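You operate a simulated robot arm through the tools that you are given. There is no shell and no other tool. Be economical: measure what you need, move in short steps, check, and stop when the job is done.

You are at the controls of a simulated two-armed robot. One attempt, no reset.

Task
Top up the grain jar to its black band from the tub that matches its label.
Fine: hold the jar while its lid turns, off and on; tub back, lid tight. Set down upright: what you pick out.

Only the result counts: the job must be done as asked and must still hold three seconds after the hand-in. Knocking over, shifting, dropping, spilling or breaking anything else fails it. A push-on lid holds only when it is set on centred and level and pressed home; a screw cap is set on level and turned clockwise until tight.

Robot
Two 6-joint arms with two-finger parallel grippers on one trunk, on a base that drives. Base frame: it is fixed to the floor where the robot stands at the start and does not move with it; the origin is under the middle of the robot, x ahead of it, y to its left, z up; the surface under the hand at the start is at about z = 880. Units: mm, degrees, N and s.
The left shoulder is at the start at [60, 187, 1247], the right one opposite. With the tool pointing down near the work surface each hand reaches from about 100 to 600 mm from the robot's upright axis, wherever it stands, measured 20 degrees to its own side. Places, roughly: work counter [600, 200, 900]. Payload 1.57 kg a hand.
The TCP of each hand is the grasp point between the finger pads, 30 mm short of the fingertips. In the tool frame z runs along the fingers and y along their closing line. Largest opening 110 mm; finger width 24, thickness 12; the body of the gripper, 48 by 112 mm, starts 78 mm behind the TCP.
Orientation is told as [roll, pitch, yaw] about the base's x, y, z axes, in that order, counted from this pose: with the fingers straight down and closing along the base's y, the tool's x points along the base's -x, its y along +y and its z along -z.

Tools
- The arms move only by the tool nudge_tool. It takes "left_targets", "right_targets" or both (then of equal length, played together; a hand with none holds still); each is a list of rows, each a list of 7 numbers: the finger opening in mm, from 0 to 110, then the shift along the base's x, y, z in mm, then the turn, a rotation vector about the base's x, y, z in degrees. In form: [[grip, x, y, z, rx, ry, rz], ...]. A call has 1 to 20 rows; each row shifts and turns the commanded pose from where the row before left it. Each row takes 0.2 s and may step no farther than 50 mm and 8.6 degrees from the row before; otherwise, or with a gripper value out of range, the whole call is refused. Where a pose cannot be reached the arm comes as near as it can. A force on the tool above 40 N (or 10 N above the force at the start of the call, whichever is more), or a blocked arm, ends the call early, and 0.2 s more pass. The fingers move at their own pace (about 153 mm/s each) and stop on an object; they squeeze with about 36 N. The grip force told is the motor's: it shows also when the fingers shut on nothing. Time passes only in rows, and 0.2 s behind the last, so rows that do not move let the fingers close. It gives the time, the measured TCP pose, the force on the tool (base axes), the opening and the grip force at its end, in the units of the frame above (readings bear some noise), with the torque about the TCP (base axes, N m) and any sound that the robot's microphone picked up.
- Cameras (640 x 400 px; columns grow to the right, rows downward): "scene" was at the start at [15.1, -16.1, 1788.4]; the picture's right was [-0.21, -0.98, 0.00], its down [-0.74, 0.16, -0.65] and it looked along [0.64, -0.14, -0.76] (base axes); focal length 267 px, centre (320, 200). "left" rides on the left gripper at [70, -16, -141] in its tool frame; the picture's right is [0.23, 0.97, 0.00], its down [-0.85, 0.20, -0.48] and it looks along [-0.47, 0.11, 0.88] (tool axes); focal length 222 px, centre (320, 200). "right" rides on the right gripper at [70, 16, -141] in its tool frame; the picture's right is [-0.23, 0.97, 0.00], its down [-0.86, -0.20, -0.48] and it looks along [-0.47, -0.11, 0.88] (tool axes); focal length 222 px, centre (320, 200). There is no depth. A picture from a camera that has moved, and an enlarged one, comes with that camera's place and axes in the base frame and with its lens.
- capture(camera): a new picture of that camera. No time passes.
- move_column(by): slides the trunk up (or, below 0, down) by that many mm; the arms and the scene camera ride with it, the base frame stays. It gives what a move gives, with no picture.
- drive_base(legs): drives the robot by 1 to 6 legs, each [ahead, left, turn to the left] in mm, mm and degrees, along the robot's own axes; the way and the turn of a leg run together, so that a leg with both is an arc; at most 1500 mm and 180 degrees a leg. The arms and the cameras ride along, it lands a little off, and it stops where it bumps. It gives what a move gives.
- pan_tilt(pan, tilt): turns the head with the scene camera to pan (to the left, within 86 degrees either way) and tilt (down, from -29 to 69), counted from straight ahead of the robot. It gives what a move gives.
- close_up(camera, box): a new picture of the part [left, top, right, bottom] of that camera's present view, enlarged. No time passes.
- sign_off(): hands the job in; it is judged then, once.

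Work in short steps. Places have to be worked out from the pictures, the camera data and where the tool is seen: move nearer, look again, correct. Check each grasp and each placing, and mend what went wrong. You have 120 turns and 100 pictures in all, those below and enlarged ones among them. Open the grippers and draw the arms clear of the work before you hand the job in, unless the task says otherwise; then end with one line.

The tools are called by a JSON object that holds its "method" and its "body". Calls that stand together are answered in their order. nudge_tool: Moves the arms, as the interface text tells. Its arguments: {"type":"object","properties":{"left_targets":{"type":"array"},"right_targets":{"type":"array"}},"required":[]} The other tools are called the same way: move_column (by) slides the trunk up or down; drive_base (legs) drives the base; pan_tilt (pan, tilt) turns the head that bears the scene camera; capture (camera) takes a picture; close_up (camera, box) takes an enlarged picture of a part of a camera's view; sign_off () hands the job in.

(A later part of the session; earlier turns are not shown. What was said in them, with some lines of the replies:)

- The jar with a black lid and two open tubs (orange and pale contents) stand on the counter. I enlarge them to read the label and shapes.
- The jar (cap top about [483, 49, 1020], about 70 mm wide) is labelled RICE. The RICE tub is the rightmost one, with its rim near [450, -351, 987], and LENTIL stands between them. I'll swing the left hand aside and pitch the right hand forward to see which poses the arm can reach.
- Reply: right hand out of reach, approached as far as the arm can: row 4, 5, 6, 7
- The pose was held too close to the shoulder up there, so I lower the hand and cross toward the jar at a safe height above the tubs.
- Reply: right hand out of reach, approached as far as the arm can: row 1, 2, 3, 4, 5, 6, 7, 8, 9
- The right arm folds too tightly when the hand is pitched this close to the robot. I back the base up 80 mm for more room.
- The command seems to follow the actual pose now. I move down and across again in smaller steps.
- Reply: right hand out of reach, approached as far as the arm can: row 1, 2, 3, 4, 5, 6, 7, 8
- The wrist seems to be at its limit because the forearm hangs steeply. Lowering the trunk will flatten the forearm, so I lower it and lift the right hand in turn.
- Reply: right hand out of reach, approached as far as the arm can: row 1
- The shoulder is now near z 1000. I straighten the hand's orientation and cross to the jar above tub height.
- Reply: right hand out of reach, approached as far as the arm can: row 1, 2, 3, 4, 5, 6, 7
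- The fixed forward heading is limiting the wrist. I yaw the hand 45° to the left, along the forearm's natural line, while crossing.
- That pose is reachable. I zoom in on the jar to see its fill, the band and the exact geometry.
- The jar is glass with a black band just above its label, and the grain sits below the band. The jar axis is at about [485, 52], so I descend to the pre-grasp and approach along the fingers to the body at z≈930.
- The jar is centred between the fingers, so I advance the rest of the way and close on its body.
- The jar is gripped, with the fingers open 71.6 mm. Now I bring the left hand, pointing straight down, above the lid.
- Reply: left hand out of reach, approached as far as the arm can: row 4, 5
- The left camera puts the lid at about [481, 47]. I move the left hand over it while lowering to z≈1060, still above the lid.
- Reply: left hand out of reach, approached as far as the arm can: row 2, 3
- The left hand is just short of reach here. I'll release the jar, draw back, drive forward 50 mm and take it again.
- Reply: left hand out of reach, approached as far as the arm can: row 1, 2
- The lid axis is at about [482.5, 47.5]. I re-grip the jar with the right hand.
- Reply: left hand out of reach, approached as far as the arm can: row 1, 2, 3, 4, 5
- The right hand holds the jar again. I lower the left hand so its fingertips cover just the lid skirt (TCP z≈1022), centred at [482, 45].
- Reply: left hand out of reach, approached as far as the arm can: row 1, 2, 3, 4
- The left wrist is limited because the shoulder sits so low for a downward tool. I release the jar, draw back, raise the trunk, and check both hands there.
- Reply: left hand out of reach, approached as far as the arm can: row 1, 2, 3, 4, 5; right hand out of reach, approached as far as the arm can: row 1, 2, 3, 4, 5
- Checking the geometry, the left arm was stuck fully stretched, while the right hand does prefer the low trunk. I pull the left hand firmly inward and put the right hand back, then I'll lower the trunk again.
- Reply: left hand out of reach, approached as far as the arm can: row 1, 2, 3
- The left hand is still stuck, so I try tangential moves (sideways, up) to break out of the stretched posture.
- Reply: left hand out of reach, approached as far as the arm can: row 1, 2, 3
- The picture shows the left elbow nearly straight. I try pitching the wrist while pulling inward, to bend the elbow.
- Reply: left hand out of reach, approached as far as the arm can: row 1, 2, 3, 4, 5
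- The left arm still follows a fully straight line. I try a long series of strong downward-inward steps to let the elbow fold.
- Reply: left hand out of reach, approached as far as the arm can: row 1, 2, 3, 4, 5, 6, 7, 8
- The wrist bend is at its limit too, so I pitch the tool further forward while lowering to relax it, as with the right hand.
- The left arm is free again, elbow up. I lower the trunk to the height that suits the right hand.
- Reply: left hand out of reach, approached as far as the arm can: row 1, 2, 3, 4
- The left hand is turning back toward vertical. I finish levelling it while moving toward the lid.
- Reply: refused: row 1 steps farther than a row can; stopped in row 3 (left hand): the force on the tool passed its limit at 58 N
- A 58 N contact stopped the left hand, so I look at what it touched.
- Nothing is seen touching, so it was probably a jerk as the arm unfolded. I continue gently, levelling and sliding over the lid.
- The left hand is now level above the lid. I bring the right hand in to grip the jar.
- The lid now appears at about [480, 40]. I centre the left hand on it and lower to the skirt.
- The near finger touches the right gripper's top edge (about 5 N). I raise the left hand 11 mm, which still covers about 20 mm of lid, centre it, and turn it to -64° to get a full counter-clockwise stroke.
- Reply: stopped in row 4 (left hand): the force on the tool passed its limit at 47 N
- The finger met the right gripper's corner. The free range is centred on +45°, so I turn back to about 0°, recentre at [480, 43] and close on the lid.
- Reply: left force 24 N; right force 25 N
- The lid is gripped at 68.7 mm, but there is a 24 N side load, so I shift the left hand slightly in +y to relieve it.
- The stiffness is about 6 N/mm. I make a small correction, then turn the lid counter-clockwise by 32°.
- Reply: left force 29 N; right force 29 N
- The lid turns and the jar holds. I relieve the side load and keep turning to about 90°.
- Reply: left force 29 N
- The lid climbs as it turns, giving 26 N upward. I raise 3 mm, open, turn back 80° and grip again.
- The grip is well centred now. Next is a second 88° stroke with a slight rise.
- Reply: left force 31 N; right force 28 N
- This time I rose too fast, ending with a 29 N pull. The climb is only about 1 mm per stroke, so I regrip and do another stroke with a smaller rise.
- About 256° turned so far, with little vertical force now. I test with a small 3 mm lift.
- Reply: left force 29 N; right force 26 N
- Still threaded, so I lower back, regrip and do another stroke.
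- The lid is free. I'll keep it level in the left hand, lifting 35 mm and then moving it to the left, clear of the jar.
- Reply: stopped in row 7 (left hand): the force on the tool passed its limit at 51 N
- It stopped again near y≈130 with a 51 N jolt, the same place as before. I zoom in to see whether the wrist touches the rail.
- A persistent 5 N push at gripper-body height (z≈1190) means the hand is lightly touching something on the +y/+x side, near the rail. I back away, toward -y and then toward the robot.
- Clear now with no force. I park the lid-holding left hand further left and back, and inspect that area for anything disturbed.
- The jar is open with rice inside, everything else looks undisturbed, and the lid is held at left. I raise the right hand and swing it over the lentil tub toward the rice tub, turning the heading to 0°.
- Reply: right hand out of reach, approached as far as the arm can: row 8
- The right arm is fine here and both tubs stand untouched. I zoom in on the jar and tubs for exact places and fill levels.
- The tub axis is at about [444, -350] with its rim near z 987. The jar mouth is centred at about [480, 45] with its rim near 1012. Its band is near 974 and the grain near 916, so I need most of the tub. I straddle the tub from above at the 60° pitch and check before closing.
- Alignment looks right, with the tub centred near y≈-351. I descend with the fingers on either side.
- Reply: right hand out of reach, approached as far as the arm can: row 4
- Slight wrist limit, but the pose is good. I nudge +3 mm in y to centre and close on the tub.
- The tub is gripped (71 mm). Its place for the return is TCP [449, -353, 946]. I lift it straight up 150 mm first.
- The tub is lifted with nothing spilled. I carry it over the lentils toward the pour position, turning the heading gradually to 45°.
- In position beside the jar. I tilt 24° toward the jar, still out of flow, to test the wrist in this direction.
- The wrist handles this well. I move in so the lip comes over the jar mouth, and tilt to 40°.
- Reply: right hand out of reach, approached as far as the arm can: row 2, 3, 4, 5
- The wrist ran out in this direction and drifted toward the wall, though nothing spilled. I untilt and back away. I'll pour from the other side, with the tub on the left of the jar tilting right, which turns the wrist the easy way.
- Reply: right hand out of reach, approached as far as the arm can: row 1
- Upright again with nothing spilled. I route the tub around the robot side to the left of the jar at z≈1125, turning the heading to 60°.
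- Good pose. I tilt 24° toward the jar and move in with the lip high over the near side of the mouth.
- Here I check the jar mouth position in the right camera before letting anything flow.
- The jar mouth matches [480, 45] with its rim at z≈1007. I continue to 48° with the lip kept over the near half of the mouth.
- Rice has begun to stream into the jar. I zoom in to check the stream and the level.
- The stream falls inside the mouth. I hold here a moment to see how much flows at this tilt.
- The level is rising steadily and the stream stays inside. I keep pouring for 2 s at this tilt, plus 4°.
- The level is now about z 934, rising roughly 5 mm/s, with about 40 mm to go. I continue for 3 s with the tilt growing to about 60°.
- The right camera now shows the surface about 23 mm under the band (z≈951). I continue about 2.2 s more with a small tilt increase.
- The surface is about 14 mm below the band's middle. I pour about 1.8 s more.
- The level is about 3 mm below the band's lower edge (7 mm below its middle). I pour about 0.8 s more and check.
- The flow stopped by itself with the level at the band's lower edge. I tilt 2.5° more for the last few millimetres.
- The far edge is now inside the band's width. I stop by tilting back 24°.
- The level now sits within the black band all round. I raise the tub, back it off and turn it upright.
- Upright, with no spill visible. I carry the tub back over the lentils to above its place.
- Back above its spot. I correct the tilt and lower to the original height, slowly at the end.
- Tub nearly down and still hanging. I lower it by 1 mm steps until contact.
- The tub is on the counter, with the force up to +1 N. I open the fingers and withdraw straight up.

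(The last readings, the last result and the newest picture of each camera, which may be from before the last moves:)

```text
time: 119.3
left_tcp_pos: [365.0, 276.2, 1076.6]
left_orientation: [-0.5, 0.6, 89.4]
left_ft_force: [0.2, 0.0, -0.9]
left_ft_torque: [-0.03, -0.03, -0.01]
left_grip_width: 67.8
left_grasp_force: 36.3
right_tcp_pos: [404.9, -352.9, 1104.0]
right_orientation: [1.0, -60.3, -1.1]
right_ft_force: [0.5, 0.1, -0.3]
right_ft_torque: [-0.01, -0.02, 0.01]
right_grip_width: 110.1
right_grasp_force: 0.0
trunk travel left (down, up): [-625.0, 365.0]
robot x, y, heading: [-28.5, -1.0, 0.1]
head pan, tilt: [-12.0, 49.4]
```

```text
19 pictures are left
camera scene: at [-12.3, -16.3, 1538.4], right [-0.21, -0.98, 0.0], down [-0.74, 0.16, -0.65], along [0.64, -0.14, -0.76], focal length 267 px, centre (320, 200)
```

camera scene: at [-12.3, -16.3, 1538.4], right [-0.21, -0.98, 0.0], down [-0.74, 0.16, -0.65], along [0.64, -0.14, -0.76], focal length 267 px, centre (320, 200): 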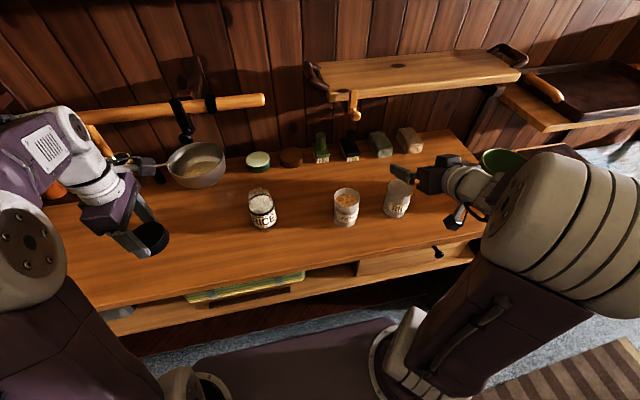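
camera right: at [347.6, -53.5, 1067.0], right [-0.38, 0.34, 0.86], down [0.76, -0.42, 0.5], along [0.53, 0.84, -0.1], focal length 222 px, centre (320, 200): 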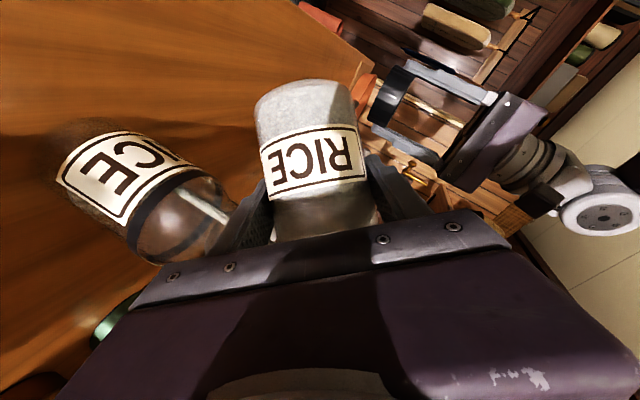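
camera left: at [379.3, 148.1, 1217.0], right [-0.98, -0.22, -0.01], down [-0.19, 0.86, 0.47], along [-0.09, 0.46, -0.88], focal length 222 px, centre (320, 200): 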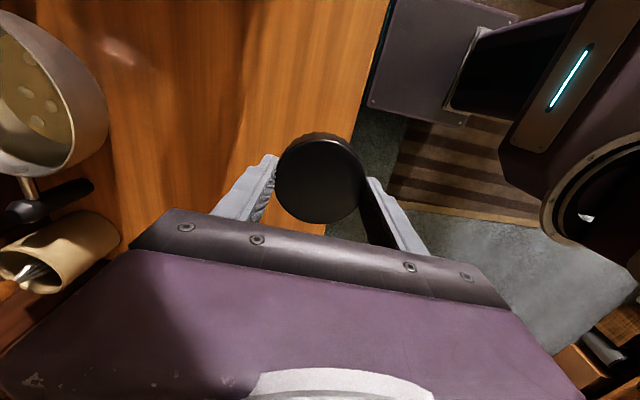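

Tub is back upright and everything is clean. I bring the right hand back to the pre-grasp at the jar.

{"method": "nudge_tool", "body": {"right_targets": [[110, 0, 15, 0, -0.5, 0, 5], [110, 0, 25, 0, 0, 0, 5], [110, 0, 25, 0, 0, 0, 5], [110, 0, 25, 0, 0, 0, 5], [110, 0, 25, 0, 0, 0, 5], [110, 0, 25, 0, 0, 0, 5], [110, 0, 25, 0, 0, 0, 5], [110, 0, 25, 0, 0, 0, 5], [110, 0, 25, 0, 0, 0, 4], [110, 0, 25, 0, 0, 0, 2], [110, 0, 25, 0, 0, 0, 0], [110, 0, 25, 0, 0, 0, 0], [110, 0, 25, -10, 0, 0, 0], [110, 0, 8, -25, 0, 0, 0], [110, 0, 0, -25, 0, 0, 0], [110, 0, 0, -25, 0, 0, 0], [110, 0, 0, -25, 0, 0, 0], [110, 0, 0, 0, 0, 0, 0]]}}

{"method": "close_up", "body": {"camera": "right", "box": [200, 60, 440, 240]}}

```text
time: 123.1
left_tcp_pos: [364.6, 276.3, 1076.2]
left_orientation: [-0.7, 0.4, 89.5]
left_ft_force: [0.4, 0.1, -1.1]
left_ft_torque: [0.02, 0.06, -0.01]
left_grip_width: 67.8
left_grasp_force: 36.2
right_tcp_pos: [403.8, -28.0, 994.3]
right_orientation: [-0.1, -60.2, 45.8]
right_ft_force: [0.5, -0.5, -0.5]
right_ft_torque: [-0.01, -0.04, -0.01]
right_grip_width: 109.9
right_grasp_force: 0.1
trunk travel left (down, up): [-625.0, 365.0]
robot x, y, heading: [-27.7, -1.8, -0.1]
head pan, tilt: [-12.0, 49.4]
```

```text
2.22 times, centred on (320, 150) of right
camera zoom: at [283.4, -129.3, 1004.1], right [-0.62, 0.76, 0.2], down [0.15, -0.13, 0.98], along [0.77, 0.64, -0.03], focal length 494 px, centre (320, 311)
```

zoom: 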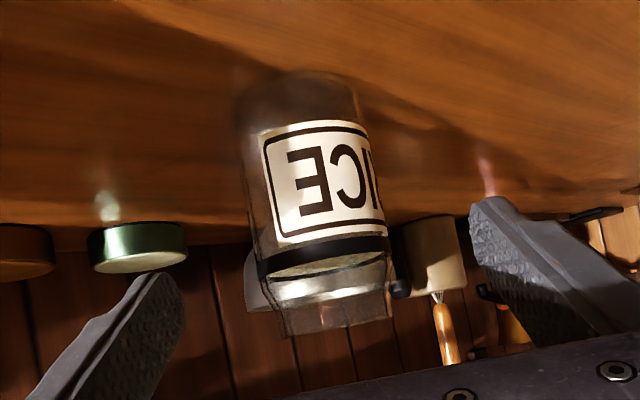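

The rice surface lies at the band. I advance and grip the jar exactly as before.

{"method": "nudge_tool", "body": {"right_targets": [[110, 20, 19, -16, 0, 0, 0], [110, 20, 19, -16, 0, 0, 0], [110, 20, 18, -17, 0, 0, 0], [110, 19, 19, -16, 0, 0, 0], [60, 0, 0, 0, 0, 0, 0], [60, 0, 0, 0, 0, 0, 0], [60, 0, 0, 0, 0, 0, 0]]}}

```text
time: 124.7
left_tcp_pos: [365.5, 278.2, 1076.6]
left_orientation: [-0.6, 0.5, 89.4]
left_ft_force: [0.0, -0.4, 0.1]
left_ft_torque: [-0.02, -0.01, -0.01]
left_grip_width: 67.7
left_grasp_force: 36.1
right_tcp_pos: [484.2, 45.5, 926.1]
right_orientation: [0.0, -60.1, 45.7]
right_ft_force: [0.1, -0.1, -0.1]
right_ft_torque: [0.01, -0.01, -0.01]
right_grip_width: 71.6
right_grasp_force: 36.3
trunk travel left (down, up): [-625.0, 365.0]
robot x, y, heading: [-26.2, -1.5, -0.0]
head pan, tilt: [-12.0, 49.4]
```

Jar held again. I bring the lid back along the safe path, staying clear of the rail area, to above the mouth, levelling the hand.

{"method": "nudge_tool", "body": {"left_targets": [[55, 0, -20, 0, 0, 0, 0], [55, 0, -25, 0, 0, 0, 0], [55, 5, -25, 0, 0, 0, 0], [55, 5, -25, 0, 0, 0, 0], [55, 5, -25, 0, 0, 0, 0], [55, 8, -25, 0, 0, 0, 0], [55, 10, -22, 0, 0, 0, 0], [55, 15, -20, 0, 0, 0, 0], [55, 20, -18, 0, 0, 0, 0], [55, 22, -15, 0, 0.5, 0.6, 1], [55, 15, -8, 0, 0, 0, 0], [55, 9, -5, 0, 0, 0, 0], [55, 0, 0, 0, 0, 0, 0]]}}

{"method": "close_up", "body": {"camera": "scene", "box": [200, 120, 320, 240]}}

{"method": "capture", "body": {"camera": "left"}}

```text
time: 127.5
left_tcp_pos: [480.0, 44.6, 1076.7]
left_orientation: [0.0, 0.0, 90.4]
left_ft_force: [0.4, 0.6, -0.4]
left_ft_torque: [-0.01, -0.01, -0.05]
left_grip_width: 67.6
left_grasp_force: 36.0
right_tcp_pos: [483.5, 44.3, 926.0]
right_orientation: [-0.1, -60.3, 45.8]
right_ft_force: [0.5, 0.2, 0.1]
right_ft_torque: [0.0, 0.01, 0.01]
right_grip_width: 71.8
right_grasp_force: 35.8
trunk travel left (down, up): [-625.0, 365.0]
robot x, y, heading: [-24.8, 2.8, -0.1]
head pan, tilt: [-12.0, 49.4]
```

```text
3.33 times, centred on (260, 180) of scene
camera zoom: at [-12.4, -15.9, 1538.4], right [-0.21, -0.98, 0.0], down [-0.74, 0.16, -0.65], along [0.64, -0.14, -0.76], focal length 889 px, centre (520, 267)
```

zoom: 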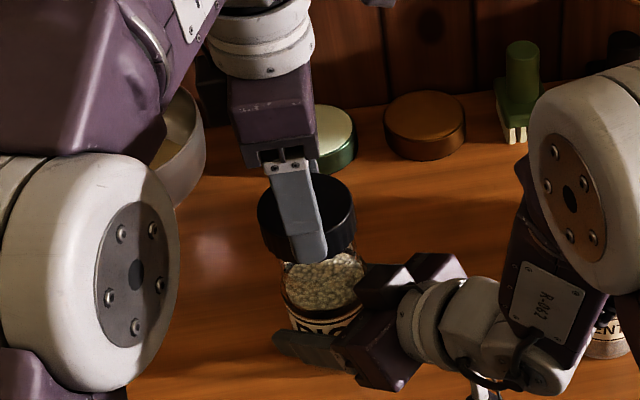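

```text
16 pictures are left
camera left: at [497.0, -25.7, 1216.6], right [-0.97, -0.23, 0.0], down [-0.2, 0.85, 0.48], along [-0.11, 0.47, -0.88], focal length 222 px, centre (320, 200)
```

left: 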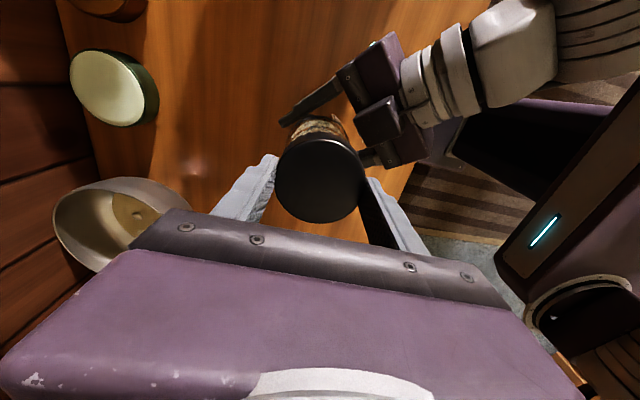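

The lid is level above the mouth. I shift +1.5 mm in x to match the jar's axis and lower gently until contact.

{"method": "nudge_tool", "body": {"left_targets": [[55, 1.5, -0.3, -10, 0, 0, 0], [55, 0, 0, -10, 0, 0, 0], [55, 0, 0, -8, 0, 0, 0], [55, 0, 0, -5, 0, 0, 0], [55, 0, 0, -3, 0, 0, 0], [55, 0, 0, -1.5, 0, 0, 0], [55, 0, 0, 0, 0, 0, 0]]}}

```text
time: 129.1
left_tcp_pos: [481.4, 43.6, 1040.3]
left_orientation: [-0.2, 0.2, 90.4]
left_ft_force: [1.6, -1.3, 22.7]
left_ft_torque: [-0.21, -0.05, 0.01]
left_grip_width: 67.6
left_grasp_force: 35.8
right_tcp_pos: [483.3, 45.8, 925.9]
right_orientation: [0.0, -59.9, 45.9]
right_ft_force: [2.0, 3.3, -11.7]
right_ft_torque: [-0.06, -0.07, 0.04]
right_grip_width: 71.7
right_grasp_force: 35.8
trunk travel left (down, up): [-625.0, 365.0]
robot x, y, heading: [-30.3, -0.1, 0.2]
head pan, tilt: [-12.0, 49.4]
```

Seated and centred with 23 N down and little side load. I turn clockwise 88°, following it down slightly.

{"method": "nudge_tool", "body": {"left_targets": [[55, 0, 0, 0, 0, 0, -8], [55, 0, 0, 0, 0, 0, -8], [55, 0, 0, -0.1, 0, 0, -8], [55, 0, 0, -0.1, 0, 0, -8], [55, 0, 0, -0.1, 0, 0, -8], [55, 0, 0, -0.1, 0, 0, -8], [55, 0, 0, -0.1, 0, 0, -8], [55, 0, 0, -0.1, 0, 0, -8], [55, 0, 0, -0.1, 0, 0, -8], [55, 0, 0, -0.1, 0, 0, -8], [55, 0, 0, -0.1, 0, 0, -8], [55, 0, 0, 0, 0, 0, 0]]}}

```text
time: 131.7
left_tcp_pos: [481.5, 43.6, 1038.4]
left_orientation: [-0.1, -0.3, 2.4]
left_ft_force: [3.9, -6.4, 37.0]
left_ft_torque: [-0.15, -0.03, -0.04]
left_grip_width: 67.9
left_grasp_force: 36.2
right_tcp_pos: [482.2, 45.7, 926.6]
right_orientation: [-0.1, -60.0, 45.9]
right_ft_force: [-0.3, 7.4, -24.9]
right_ft_torque: [-0.54, -0.2, -0.03]
right_grip_width: 71.6
right_grasp_force: 36.1
trunk travel left (down, up): [-625.0, 365.0]
robot x, y, heading: [-29.8, -1.9, -0.3]
head pan, tilt: [-12.0, 49.4]
```

The force rose to 37 N. I check engagement by easing up a few millimetres; a pull means the thread has caught.

{"method": "nudge_tool", "body": {"left_targets": [[55, 0, 0, 2, 0, 0, 0], [55, 0, 0, 2, 0, 0, 0], [55, 0, 0, 0, 0, 0, 0]]}}

```text
time: 132.5
left_tcp_pos: [481.1, 44.2, 1040.1]
left_orientation: [0.1, -0.1, 2.4]
left_ft_force: [20.0, -4.2, 1.5]
left_ft_torque: [0.09, -0.74, -0.03]
left_grip_width: 67.8
left_grasp_force: 36.1
right_tcp_pos: [484.5, 46.3, 928.5]
right_orientation: [-0.1, -60.4, 46.2]
right_ft_force: [-19.5, 4.0, -1.3]
right_ft_torque: [-0.49, -1.44, -0.05]
right_grip_width: 71.8
right_grasp_force: 36.5
trunk travel left (down, up): [-625.0, 365.0]
robot x, y, heading: [-26.0, -2.2, 0.2]
head pan, tilt: [-12.0, 49.4]
```

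{"method": "nudge_tool", "body": {"left_targets": [[55, 0, 0, 1.5, 0, 0, 0], [55, 0, 0, 0, 0, 0, 0]]}}

```text
time: 133.1
left_tcp_pos: [481.3, 43.6, 1042.5]
left_orientation: [0.0, -0.1, 2.4]
left_ft_force: [21.4, 0.4, -14.2]
left_ft_torque: [0.14, -1.22, 0.01]
left_grip_width: 67.5
left_grasp_force: 35.4
right_tcp_pos: [485.0, 47.3, 928.7]
right_orientation: [-0.1, -60.4, 45.9]
right_ft_force: [-20.9, -0.2, 11.1]
right_ft_torque: [-0.1, -1.06, -0.04]
right_grip_width: 71.7
right_grasp_force: 36.1
trunk travel left (down, up): [-625.0, 365.0]
robot x, y, heading: [-26.7, 1.1, 0.2]
head pan, tilt: [-12.0, 49.4]
```

It holds against the pull, so the thread is engaged. I ease back down, regrip at +90° and continue clockwise.

{"method": "nudge_tool", "body": {"left_targets": [[55, 0, 0, -3, 0, 0, 0], [90, 0, 0, 0, 0, 0, 0], [90, 0, 0, 0, 0, 0, 0], [90, 0, 0, 0, 0, 0, 8.5], [90, 0, 0, 0, 0, 0, 8.5], [90, 0, 0, 0, 0, 0, 8.5], [90, 0, 0, 0, 0, 0, 8.5], [90, 0, 0, 0, 0, 0, 8.5], [90, 0, 0, 0, 0, 0, 8.5], [90, 0, 0, 0, 0, 0, 8.5], [90, 0, 0, 0, 0, 0, 8.5], [90, 0, 0, 0, 0, 0, 8.5], [90, 0, 0, 0, 0, 0, 8.5], [90, 0, 0, 0, 0, 0, 3], [55, 0, 0, -1, 0, 0, 0], [55, 0, 0, 0, 0, 0, 0], [55, 0, 0, 0, 0, 0, 0]]}}

{"method": "nudge_tool", "body": {"left_targets": [[55, 0, 0, -0.1, 0, 0, -8], [55, 0, 0, -0.1, 0, 0, -8], [55, 0, 0, -0.1, 0, 0, -8], [55, 0, 0, -0.1, 0, 0, -8], [55, 0, 0, -0.1, 0, 0, -8], [55, 0, 0, -0.1, 0, 0, -8], [55, 0, 0, -0.1, 0, 0, -8], [55, 0, 0, -0.1, 0, 0, -8], [55, 0, 0, -0.1, 0, 0, -8], [55, 0, 0, -0.1, 0, 0, -8], [55, 0, 0, -0.1, 0, 0, -8], [55, 0, 0, 0, 0, 0, 0]]}}

{"method": "close_up", "body": {"camera": "scene", "box": [225, 150, 315, 240]}}

```text
time: 136.7
left_tcp_pos: [481.0, 44.5, 1039.6]
left_orientation: [0.0, 0.0, 90.5]
left_ft_force: [-2.2, -1.4, 3.7]
left_ft_torque: [-0.01, -0.16, 0.01]
left_grip_width: 67.5
left_grasp_force: 35.7
right_tcp_pos: [482.8, 45.7, 926.3]
right_orientation: [0.0, -60.1, 45.9]
right_ft_force: [2.8, 1.7, -7.3]
right_ft_torque: [-0.12, 0.44, 0.04]
right_grip_width: 71.4
right_grasp_force: 36.4
trunk travel left (down, up): [-625.0, 365.0]
robot x, y, heading: [-26.2, 1.9, 0.3]
head pan, tilt: [-12.0, 49.4]
```

```text
time: 139.3
left_tcp_pos: [481.6, 43.6, 1038.4]
left_orientation: [-0.1, 0.0, 2.3]
left_ft_force: [1.6, -9.2, 13.8]
left_ft_torque: [0.06, 0.04, -0.01]
left_grip_width: 67.7
left_grasp_force: 36.2
right_tcp_pos: [482.9, 46.1, 927.3]
right_orientation: [0.1, -60.1, 45.9]
right_ft_force: [-2.3, 8.3, -16.7]
right_ft_torque: [-1.03, -0.22, -0.01]
right_grip_width: 71.4
right_grasp_force: 36.0
trunk travel left (down, up): [-625.0, 365.0]
robot x, y, heading: [-27.5, -3.4, 0.0]
head pan, tilt: [-12.0, 49.4]
```

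```text
4.44 times, centred on (270, 195) of scene
camera zoom: at [-12.2, -16.1, 1538.4], right [-0.21, -0.98, 0.0], down [-0.74, 0.16, -0.65], along [0.64, -0.14, -0.76], focal length 1186 px, centre (542, 222)
```

zoom: 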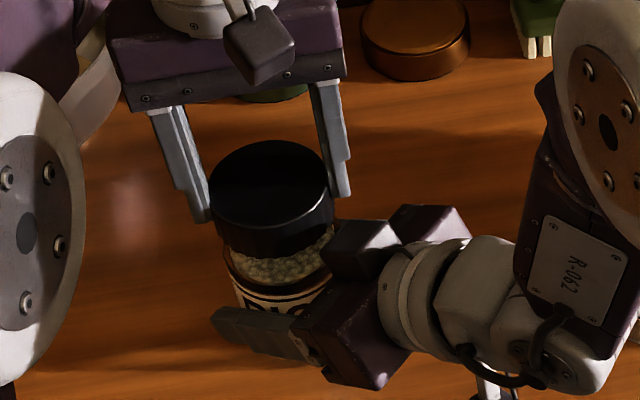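

Level and threading down. Third stroke next.

{"method": "nudge_tool", "body": {"left_targets": [[90, 0, 0, 0, 0, 0, 0], [90, 0, 0, 0, 0, 0, 0], [90, 0, 0, 0, 0, 0, 8.5], [90, 0, 0, 0, 0, 0, 8.5], [90, 0, 0, 0, 0, 0, 8.5], [90, 0, 0, 0, 0, 0, 8.5], [90, 0, 0, 0, 0, 0, 8.5], [90, 0, 0, 0, 0, 0, 8.5], [90, 0, 0, 0, 0, 0, 8.5], [90, 0, 0, 0, 0, 0, 8.5], [90, 0, 0, 0, 0, 0, 8.5], [90, 0, 0, 0, 0, 0, 8.5], [90, 0, 0, 0, 0, 0, 3], [55, 0, 0, 0, 0, 0, 0], [55, 0, 0, 0, 0, 0, 0], [55, 0, 0, 0, 0, 0, 0]]}}

{"method": "nudge_tool", "body": {"left_targets": [[55, 0, 0, -0.1, 0, 0, -8], [55, 0, 0, -0.1, 0, 0, -8], [55, 0, 0, -0.1, 0, 0, -8], [55, 0, 0, -0.1, 0, 0, -8], [55, 0, 0, -0.1, 0, 0, -8], [55, 0, 0, -0.1, 0, 0, -8], [55, 0, 0, -0.1, 0, 0, -8], [55, 0, 0, -0.1, 0, 0, -8], [55, 0, 0, -0.1, 0, 0, -8], [55, 0, 0, -0.1, 0, 0, -8], [55, 0, 0, -0.1, 0, 0, -8], [55, 0, 0, 0, 0, 0, 0]]}}

{"method": "nudge_tool", "body": {"left_targets": [[90, 0, 0, 0, 0, 0, 0], [90, 0, 0, 0, 0, 0, 0], [90, 0, 0, 0, 0, 0, 8.5], [90, 0, 0, 0, 0, 0, 8.5], [90, 0, 0, 0, 0, 0, 8.5], [90, 0, 0, 0, 0, 0, 8.5], [90, 0, 0, 0, 0, 0, 8.5], [90, 0, 0, 0, 0, 0, 8.5], [90, 0, 0, 0, 0, 0, 8.5], [90, 0, 0, 0, 0, 0, 8.5], [90, 0, 0, 0, 0, 0, 8.5], [90, 0, 0, 0, 0, 0, 8.5], [90, 0, 0, 0, 0, 0, 3], [55, 0, 0, 0, 0, 0, 0], [55, 0, 0, 0, 0, 0, 0], [55, 0, 0, 0, 0, 0, 0]]}}

```text
time: 142.7
left_tcp_pos: [482.0, 44.6, 1038.2]
left_orientation: [-0.1, 0.1, 90.4]
left_ft_force: [9.0, -0.1, -2.3]
left_ft_torque: [0.03, -0.25, 0.02]
left_grip_width: 67.8
left_grasp_force: 35.7
right_tcp_pos: [483.4, 46.5, 927.8]
right_orientation: [0.0, -60.2, 45.9]
right_ft_force: [-8.2, 0.9, -1.8]
right_ft_torque: [-0.1, -0.73, -0.06]
right_grip_width: 71.7
right_grasp_force: 35.9
trunk travel left (down, up): [-625.0, 365.0]
robot x, y, heading: [-29.3, -4.8, -0.0]
head pan, tilt: [-12.0, 49.4]
```

```text
time: 145.3
left_tcp_pos: [480.7, 43.9, 1035.6]
left_orientation: [0.0, 0.1, 2.3]
left_ft_force: [8.0, -3.1, -3.2]
left_ft_torque: [0.23, -0.19, -0.02]
left_grip_width: 67.9
left_grasp_force: 36.1
right_tcp_pos: [484.7, 46.2, 925.4]
right_orientation: [0.1, -60.2, 45.6]
right_ft_force: [-8.3, 3.3, -0.3]
right_ft_torque: [-0.57, -0.73, -0.01]
right_grip_width: 71.7
right_grasp_force: 36.1
trunk travel left (down, up): [-625.0, 365.0]
robot x, y, heading: [-26.9, -1.2, -0.2]
head pan, tilt: [-12.0, 49.4]
```

```text
time: 148.7
left_tcp_pos: [480.8, 43.2, 1035.7]
left_orientation: [0.0, -0.2, 90.4]
left_ft_force: [2.1, -0.4, 0.2]
left_ft_torque: [0.02, -0.12, 0.0]
left_grip_width: 68.4
left_grasp_force: 36.2
right_tcp_pos: [484.0, 46.4, 928.0]
right_orientation: [-0.1, -60.3, 45.9]
right_ft_force: [-2.8, 0.8, -3.3]
right_ft_torque: [-0.02, -0.19, -0.02]
right_grip_width: 71.3
right_grasp_force: 35.9
trunk travel left (down, up): [-625.0, 365.0]
robot x, y, heading: [-26.3, 2.3, -0.0]
head pan, tilt: [-12.0, 49.4]
```

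Threading smoothly, with the lid following down. Fourth stroke, then a regrip.

{"method": "nudge_tool", "body": {"left_targets": [[55, 0, 0, -0.1, 0, 0, -8], [55, 0, 0, -0.1, 0, 0, -8], [55, 0, 0, -0.1, 0, 0, -8], [55, 0, 0, -0.1, 0, 0, -8], [55, 0, 0, -0.1, 0, 0, -8], [55, 0, 0, -0.1, 0, 0, -8], [55, 0, 0, -0.1, 0, 0, -8], [55, 0, 0, -0.1, 0, 0, -8], [55, 0, 0, -0.1, 0, 0, -8], [55, 0, 0, -0.1, 0, 0, -8], [55, 0, 0, -0.1, 0, 0, -8], [55, 0, 0, 0, 0, 0, 0]]}}

{"method": "nudge_tool", "body": {"left_targets": [[90, 0, 0, 0, 0, 0, 0], [90, 0, 0, 0, 0, 0, 0], [90, 0, 0, 0, 0, 0, 8.5], [90, 0, 0, 0, 0, 0, 8.5], [90, 0, 0, 0, 0, 0, 8.5], [90, 0, 0, 0, 0, 0, 8.5], [90, 0, 0, 0, 0, 0, 8.5], [90, 0, 0, 0, 0, 0, 8.5], [90, 0, 0, 0, 0, 0, 8.5], [90, 0, 0, 0, 0, 0, 8.5], [90, 0, 0, 0, 0, 0, 8.5], [90, 0, 0, 0, 0, 0, 8.5], [90, 0, 0, 0, 0, 0, 3], [55, 0, 0, 0, 0, 0, 0], [55, 0, 0, 0, 0, 0, 0], [55, 0, 0, 0, 0, 0, 0]]}}

{"method": "nudge_tool", "body": {"left_targets": [[55, 0, 0, -0.1, 0, 0, -8], [55, 0, 0, -0.1, 0, 0, -8], [55, 0, 0, -0.1, 0, 0, -8], [55, 0, 0, -0.1, 0, 0, -8]]}}

```text
time: 151.3
left_tcp_pos: [479.8, 42.9, 1033.7]
left_orientation: [0.0, -0.2, 2.3]
left_ft_force: [4.8, -14.5, 2.6]
left_ft_torque: [-1.19, -0.27, 0.37]
left_grip_width: 68.0
left_grasp_force: 35.8
right_tcp_pos: [483.4, 44.3, 926.8]
right_orientation: [0.0, -60.2, 45.9]
right_ft_force: [-6.7, 14.1, -0.5]
right_ft_torque: [-0.34, -0.15, -0.43]
right_grip_width: 72.2
right_grasp_force: 6.7
trunk travel left (down, up): [-625.0, 365.0]
robot x, y, heading: [-26.6, -0.4, -0.1]
head pan, tilt: [-12.0, 49.4]
```

```text
time: 154.7
left_tcp_pos: [480.0, 44.0, 1036.0]
left_orientation: [0.2, 0.0, 90.4]
left_ft_force: [-15.6, -0.1, 2.4]
left_ft_torque: [-0.12, 0.43, 0.12]
left_grip_width: 67.5
left_grasp_force: 36.0
right_tcp_pos: [483.5, 45.1, 926.8]
right_orientation: [0.0, -60.2, 45.7]
right_ft_force: [14.4, 0.3, -3.1]
right_ft_torque: [0.02, 1.27, -0.06]
right_grip_width: 68.8
right_grasp_force: 35.8
trunk travel left (down, up): [-625.0, 365.0]
robot x, y, heading: [-25.0, -1.1, 0.2]
head pan, tilt: [-12.0, 49.4]
```

```text
time: 155.7
left_tcp_pos: [479.8, 42.8, 1036.2]
left_orientation: [-0.2, -0.1, 58.3]
left_ft_force: [-4.6, -4.0, 0.3]
left_ft_torque: [-0.26, 0.29, 0.01]
left_grip_width: 67.9
left_grasp_force: 36.3
right_tcp_pos: [484.9, 46.2, 927.0]
right_orientation: [-0.1, -60.3, 46.1]
right_ft_force: [4.8, 3.8, 0.8]
right_ft_torque: [-0.03, 0.2, 0.0]
right_grip_width: 71.3
right_grasp_force: 13.2
trunk travel left (down, up): [-625.0, 365.0]
robot x, y, heading: [-24.9, 0.7, -0.2]
head pan, tilt: [-12.0, 49.4]
```

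A turning torque appeared at the end of stroke 4 and the right grip reading changed, so the lid is probably tight and the jar began to turn in the grip. I look.

{"method": "close_up", "body": {"camera": "scene", "box": [225, 150, 315, 240]}}

{"method": "capture", "body": {"camera": "right"}}

```text
4.44 times, centred on (270, 195) of scene
camera zoom: at [-13.5, -16.3, 1538.5], right [-0.21, -0.98, 0.0], down [-0.74, 0.16, -0.65], along [0.64, -0.14, -0.76], focal length 1186 px, centre (542, 222)
```

zoom: 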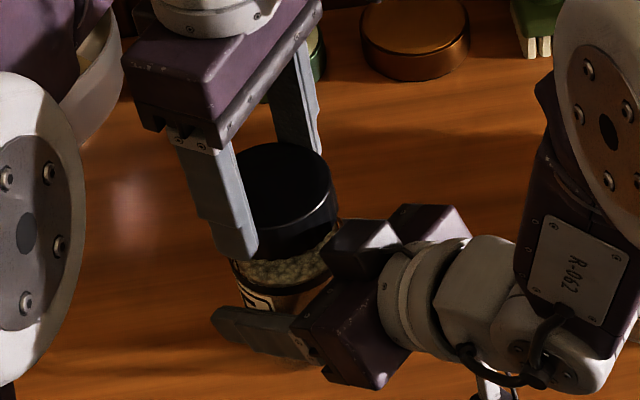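

```text
13 pictures are left
camera right: at [363.5, -55.0, 937.6], right [-0.62, 0.76, 0.2], down [0.15, -0.13, 0.98], along [0.77, 0.64, -0.03], focal length 222 px, centre (320, 200)
```

right: 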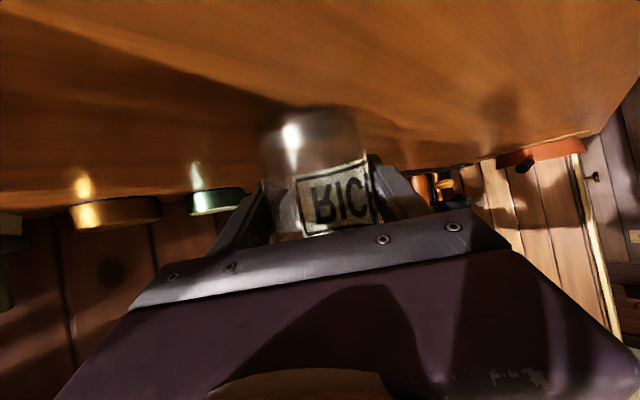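

The label has turned within the right grip, so the lid and jar are turning together and the lid is tight on the jar. I hold still a moment and read the forces.

{"method": "nudge_tool", "body": {"left_targets": [[55, 0, 0, 0, 0, 0, 0], [55, 0, 0, 0, 0, 0, 0], [55, 0, 0, 0, 0, 0, 0]], "right_targets": [[55, 0, 0, 0, 0, 0, 0], [55, 0, 0, 0, 0, 0, 0], [55, 0, 0, 0, 0, 0, 0]]}}

{"method": "capture", "body": {"camera": "right"}}

```text
time: 156.5
left_tcp_pos: [479.8, 43.8, 1036.3]
left_orientation: [-0.2, 0.0, 58.4]
left_ft_force: [0.9, -1.8, 0.9]
left_ft_torque: [-0.02, -0.01, 0.0]
left_grip_width: 67.5
left_grasp_force: 35.7
right_tcp_pos: [483.9, 45.4, 926.6]
right_orientation: [-0.1, -60.2, 46.0]
right_ft_force: [-3.3, 2.2, 3.5]
right_ft_torque: [0.11, -0.09, 0.05]
right_grip_width: 70.8
right_grasp_force: 36.0
trunk travel left (down, up): [-625.0, 365.0]
robot x, y, heading: [-30.6, -1.5, 0.0]
head pan, tilt: [-12.0, 49.4]
```

```text
12 pictures are left
camera right: at [363.3, -54.7, 937.6], right [-0.62, 0.76, 0.2], down [0.15, -0.13, 0.98], along [0.77, 0.64, -0.03], focal length 222 px, centre (320, 200)
```

right: 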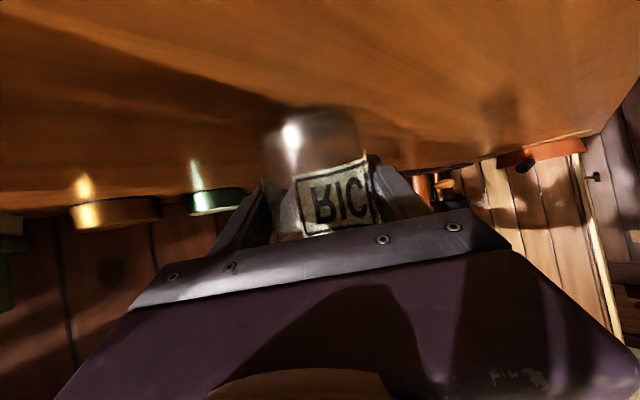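

{"method": "close_up", "body": {"camera": "right", "box": [220, 80, 420, 250]}}

```text
2.35 times, centred on (320, 165) of right
camera zoom: at [363.3, -54.7, 937.6], right [-0.62, 0.76, 0.2], down [0.15, -0.13, 0.98], along [0.77, 0.64, -0.03], focal length 523 px, centre (320, 282)
```

zoom: 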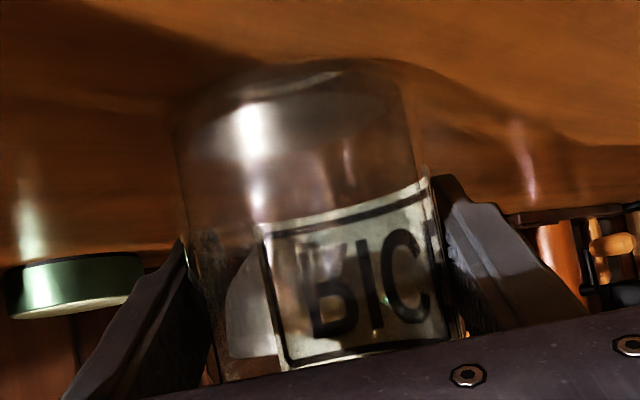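

The jar, lid and label turned together by about 120°, so the lid reached its stop around stroke 3. With the right grip re-established at 36 N, I make one more tightening turn and read the torque.

{"method": "nudge_tool", "body": {"left_targets": [[55, 0, 0, 0, 0, 0, -6], [55, 0, 0, 0, 0, 0, -6], [55, 0, 0, 0, 0, 0, -6]]}}

{"method": "close_up", "body": {"camera": "right", "box": [220, 80, 420, 250]}}

```text
time: 157.3
left_tcp_pos: [480.5, 43.2, 1035.8]
left_orientation: [-0.2, 0.0, 40.4]
left_ft_force: [5.5, -8.1, 3.1]
left_ft_torque: [-0.5, -0.28, 1.84]
left_grip_width: 67.7
left_grasp_force: 35.5
right_tcp_pos: [482.4, 45.2, 927.5]
right_orientation: [-0.1, -60.2, 46.0]
right_ft_force: [-5.2, 10.5, -0.9]
right_ft_torque: [-0.3, -0.4, -1.83]
right_grip_width: 66.5
right_grasp_force: 35.9
trunk travel left (down, up): [-625.0, 365.0]
robot x, y, heading: [-25.3, 3.9, 0.1]
head pan, tilt: [-12.0, 49.4]
```

```text
2.35 times, centred on (320, 165) of right
camera zoom: at [363.6, -54.5, 937.3], right [-0.62, 0.76, 0.2], down [0.15, -0.13, 0.98], along [0.77, 0.64, -0.03], focal length 523 px, centre (320, 282)
```

zoom: 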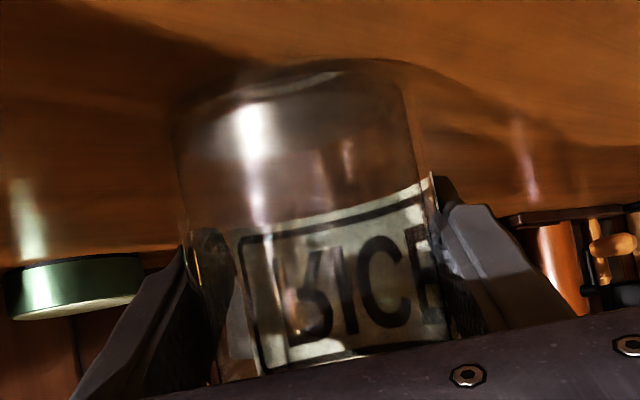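

1.84 N·m resisted by the whole jar, so the lid is tight. I open the left hand, rise straight up and back it away along the safe path.

{"method": "nudge_tool", "body": {"left_targets": [[95, 0, 0, 0, 0, 0, 0], [95, 0, 0, 0, 0, 0, 0], [95, 0, 0, 10, 0, 0, 0], [95, 0, 0, 12, 0, 0, 0], [95, 0, 0, 14, 0, 0, 0], [95, -12, 0, 10, 0, 0, 0], [95, -20, 4, 6, 0, 0, 0], [95, -20, 10, 0, 0, 0, 0], [95, -20, 20, 0, 0, 0, 0], [95, -10, 25, 0, 0, 0, 0], [95, -10, 25, 0, 0, 0, 0], [95, -10, 30, 0, 0, 0, 0], [95, -5, 30, 0, 0, 0, 0], [95, 0, 30, 0, 0, 0, 0], [95, 0, 30, 0, 0, 0, 0], [95, 0, 0, 0, 0, 0, 0]]}}

{"method": "close_up", "body": {"camera": "scene", "box": [225, 150, 315, 240]}}

```text
time: 160.7
left_tcp_pos: [375.0, 248.4, 1085.4]
left_orientation: [0.0, 0.0, 40.2]
left_ft_force: [0.1, 0.8, -0.7]
left_ft_torque: [-0.03, 0.04, 0.01]
left_grip_width: 95.0
left_grasp_force: 0.2
right_tcp_pos: [484.8, 46.7, 926.3]
right_orientation: [0.0, -60.1, 45.8]
right_ft_force: [0.5, 0.2, -2.8]
right_ft_torque: [0.05, -0.03, 0.01]
right_grip_width: 66.5
right_grasp_force: 36.4
trunk travel left (down, up): [-625.0, 365.0]
robot x, y, heading: [-30.9, -2.8, -0.0]
head pan, tilt: [-12.0, 49.4]
```

```text
4.44 times, centred on (270, 195) of scene
camera zoom: at [-12.3, -16.4, 1538.4], right [-0.21, -0.98, 0.0], down [-0.74, 0.16, -0.65], along [0.64, -0.14, -0.76], focal length 1186 px, centre (542, 222)
```

zoom: 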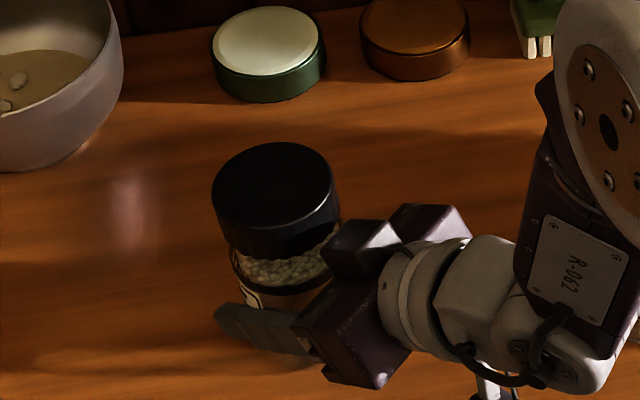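

The lid sits level and seated. I settle the jar by lowering 1.5 mm, then open the right hand and draw back along the fingers.

{"method": "nudge_tool", "body": {"right_targets": [[55, 0, 0, -1, 0, 0, 0], [55, 0, 0, 0, 0, 0, 0]]}}

```text
time: 161.3
left_tcp_pos: [374.2, 248.4, 1086.1]
left_orientation: [-0.1, 0.0, 40.4]
left_ft_force: [0.0, 0.1, 0.3]
left_ft_torque: [0.03, -0.01, 0.02]
left_grip_width: 94.9
left_grasp_force: 0.1
right_tcp_pos: [483.5, 46.1, 926.7]
right_orientation: [-0.1, -60.2, 45.8]
right_ft_force: [-0.1, 0.6, -0.8]
right_ft_torque: [0.01, -0.09, 0.0]
right_grip_width: 66.3
right_grasp_force: 36.0
trunk travel left (down, up): [-625.0, 365.0]
robot x, y, heading: [-25.9, 1.8, 0.1]
head pan, tilt: [-12.0, 49.4]
```

{"method": "nudge_tool", "body": {"right_targets": [[55, 0, 0, -0.5, 0, 0, 0], [80, 0, 0, 0, 0, 0, 0], [110, 0, 0, 0, 0, 0, 0], [110, 0, 0, 0, 0, 0, 0], [110, -15, -15, 12, 0, 0, 0], [110, -20, -20, 16, 0, 0, 0], [110, -20, -20, 16, 0, 0, 0], [110, -20, -20, 16, 0, 0, 0], [110, -5, -20, 30, 0, 0, 0], [110, -5, -20, 30, 0, 0, 0], [110, 0, 0, 0, 0, 0, 0]]}}

{"method": "close_up", "body": {"camera": "scene", "box": [225, 150, 315, 240]}}

{"method": "capture", "body": {"camera": "right"}}

```text
time: 163.7
left_tcp_pos: [374.8, 249.9, 1086.7]
left_orientation: [0.0, 0.0, 40.4]
left_ft_force: [0.0, 0.1, 0.0]
left_ft_torque: [-0.01, 0.02, -0.01]
left_grip_width: 95.2
left_grasp_force: 0.0
right_tcp_pos: [398.0, -67.8, 1046.1]
right_orientation: [0.0, -60.1, 45.8]
right_ft_force: [-0.2, -0.7, -0.8]
right_ft_torque: [-0.01, 0.0, 0.0]
right_grip_width: 109.8
right_grasp_force: 0.1
trunk travel left (down, up): [-625.0, 365.0]
robot x, y, heading: [-30.1, 0.4, -0.3]
head pan, tilt: [-12.0, 49.4]
```

```text
4.44 times, centred on (270, 195) of scene
camera zoom: at [-11.9, -15.8, 1538.4], right [-0.21, -0.98, 0.0], down [-0.74, 0.16, -0.65], along [0.64, -0.14, -0.76], focal length 1186 px, centre (542, 222)
```

zoom: 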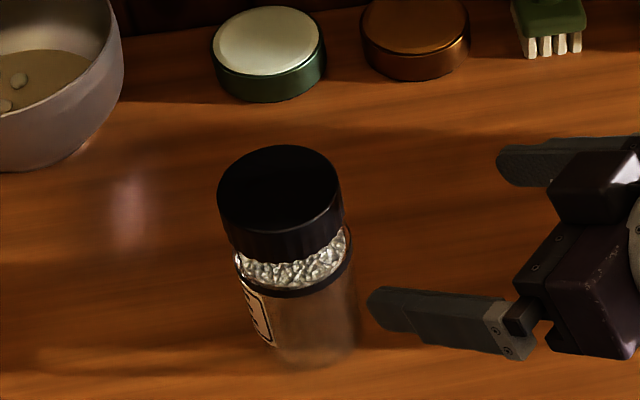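

```text
7 pictures are left
camera right: at [277.9, -169.9, 1057.5], right [-0.62, 0.76, 0.2], down [0.15, -0.13, 0.98], along [0.77, 0.64, -0.03], focal length 222 px, centre (320, 200)
```

right: 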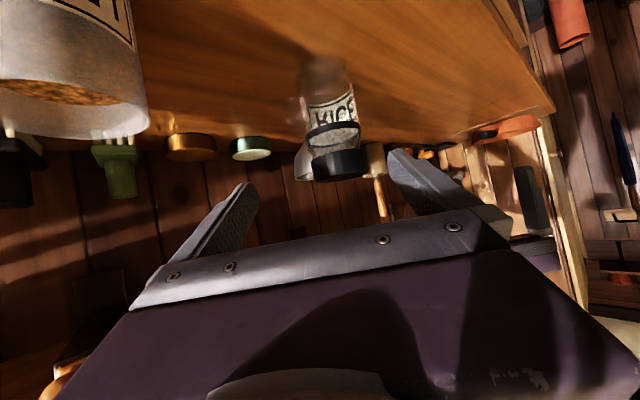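

The jar stands upright with its lid on and the rice at the band. One close look confirms the lid's seating.

{"method": "close_up", "body": {"camera": "right", "box": [280, 40, 400, 200]}}

```text
2.50 times, centred on (340, 120) of right
camera zoom: at [277.9, -169.9, 1057.5], right [-0.62, 0.76, 0.2], down [0.15, -0.13, 0.98], along [0.77, 0.64, -0.03], focal length 555 px, centre (270, 400)
```

zoom: 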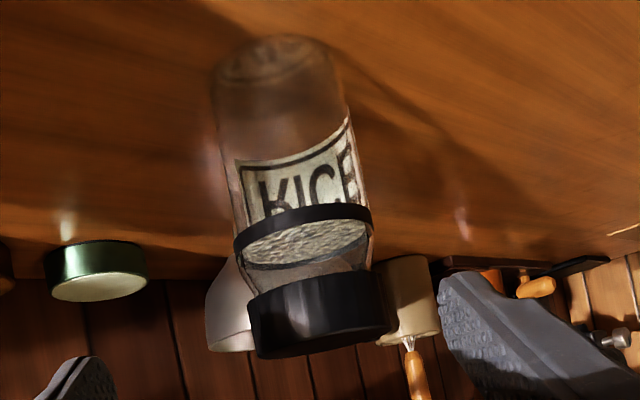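

The surface fills to the band and the lid is level and tight. I draw the right hand farther clear and take a last overall look.

{"method": "nudge_tool", "body": {"right_targets": [[110, -5, -20, 30, 0, 0, 0], [110, -5, -20, 30, 0, 0, 0], [110, 0, 0, 0, 0, 0, 0]]}}

{"method": "capture", "body": {"camera": "scene"}}

```text
time: 164.5
left_tcp_pos: [373.6, 250.3, 1087.9]
left_orientation: [-0.1, 0.1, 40.4]
left_ft_force: [0.0, 0.1, -0.2]
left_ft_torque: [0.02, 0.01, 0.0]
left_grip_width: 94.7
left_grasp_force: 0.1
right_tcp_pos: [388.9, -108.4, 1107.6]
right_orientation: [0.0, -60.1, 45.9]
right_ft_force: [-0.4, -0.8, -0.6]
right_ft_torque: [0.01, 0.01, -0.02]
right_grip_width: 110.1
right_grasp_force: 0.0
trunk travel left (down, up): [-625.0, 365.0]
robot x, y, heading: [-31.2, -1.0, 0.0]
head pan, tilt: [-12.0, 49.4]
```

```text
5 pictures are left
camera scene: at [-12.2, -16.0, 1538.4], right [-0.21, -0.98, 0.0], down [-0.74, 0.16, -0.65], along [0.64, -0.14, -0.76], focal length 267 px, centre (320, 200)
```

scene: 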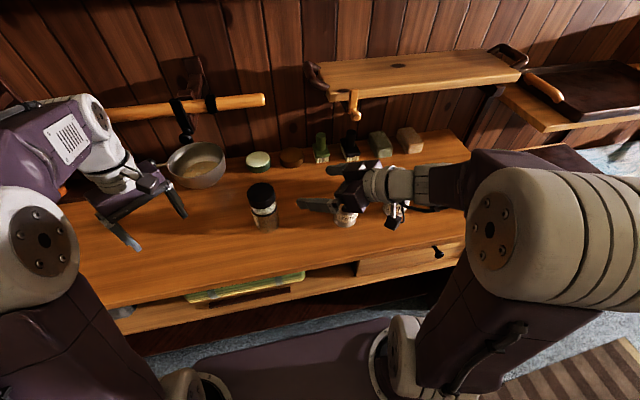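

All is in place and both hands are open and clear, so I hand the job in.

{"method": "sign_off", "body": {}}

```text
The job is handed in.
```

I filled the rice jar to its black band from the RICE tub, screwed its lid back on tight and returned the tub upright to its place. I saw no spilled rice. The left hand did bump something near the wall rail (about 51 N) while carrying the lid, but later pictures show nothing moved.
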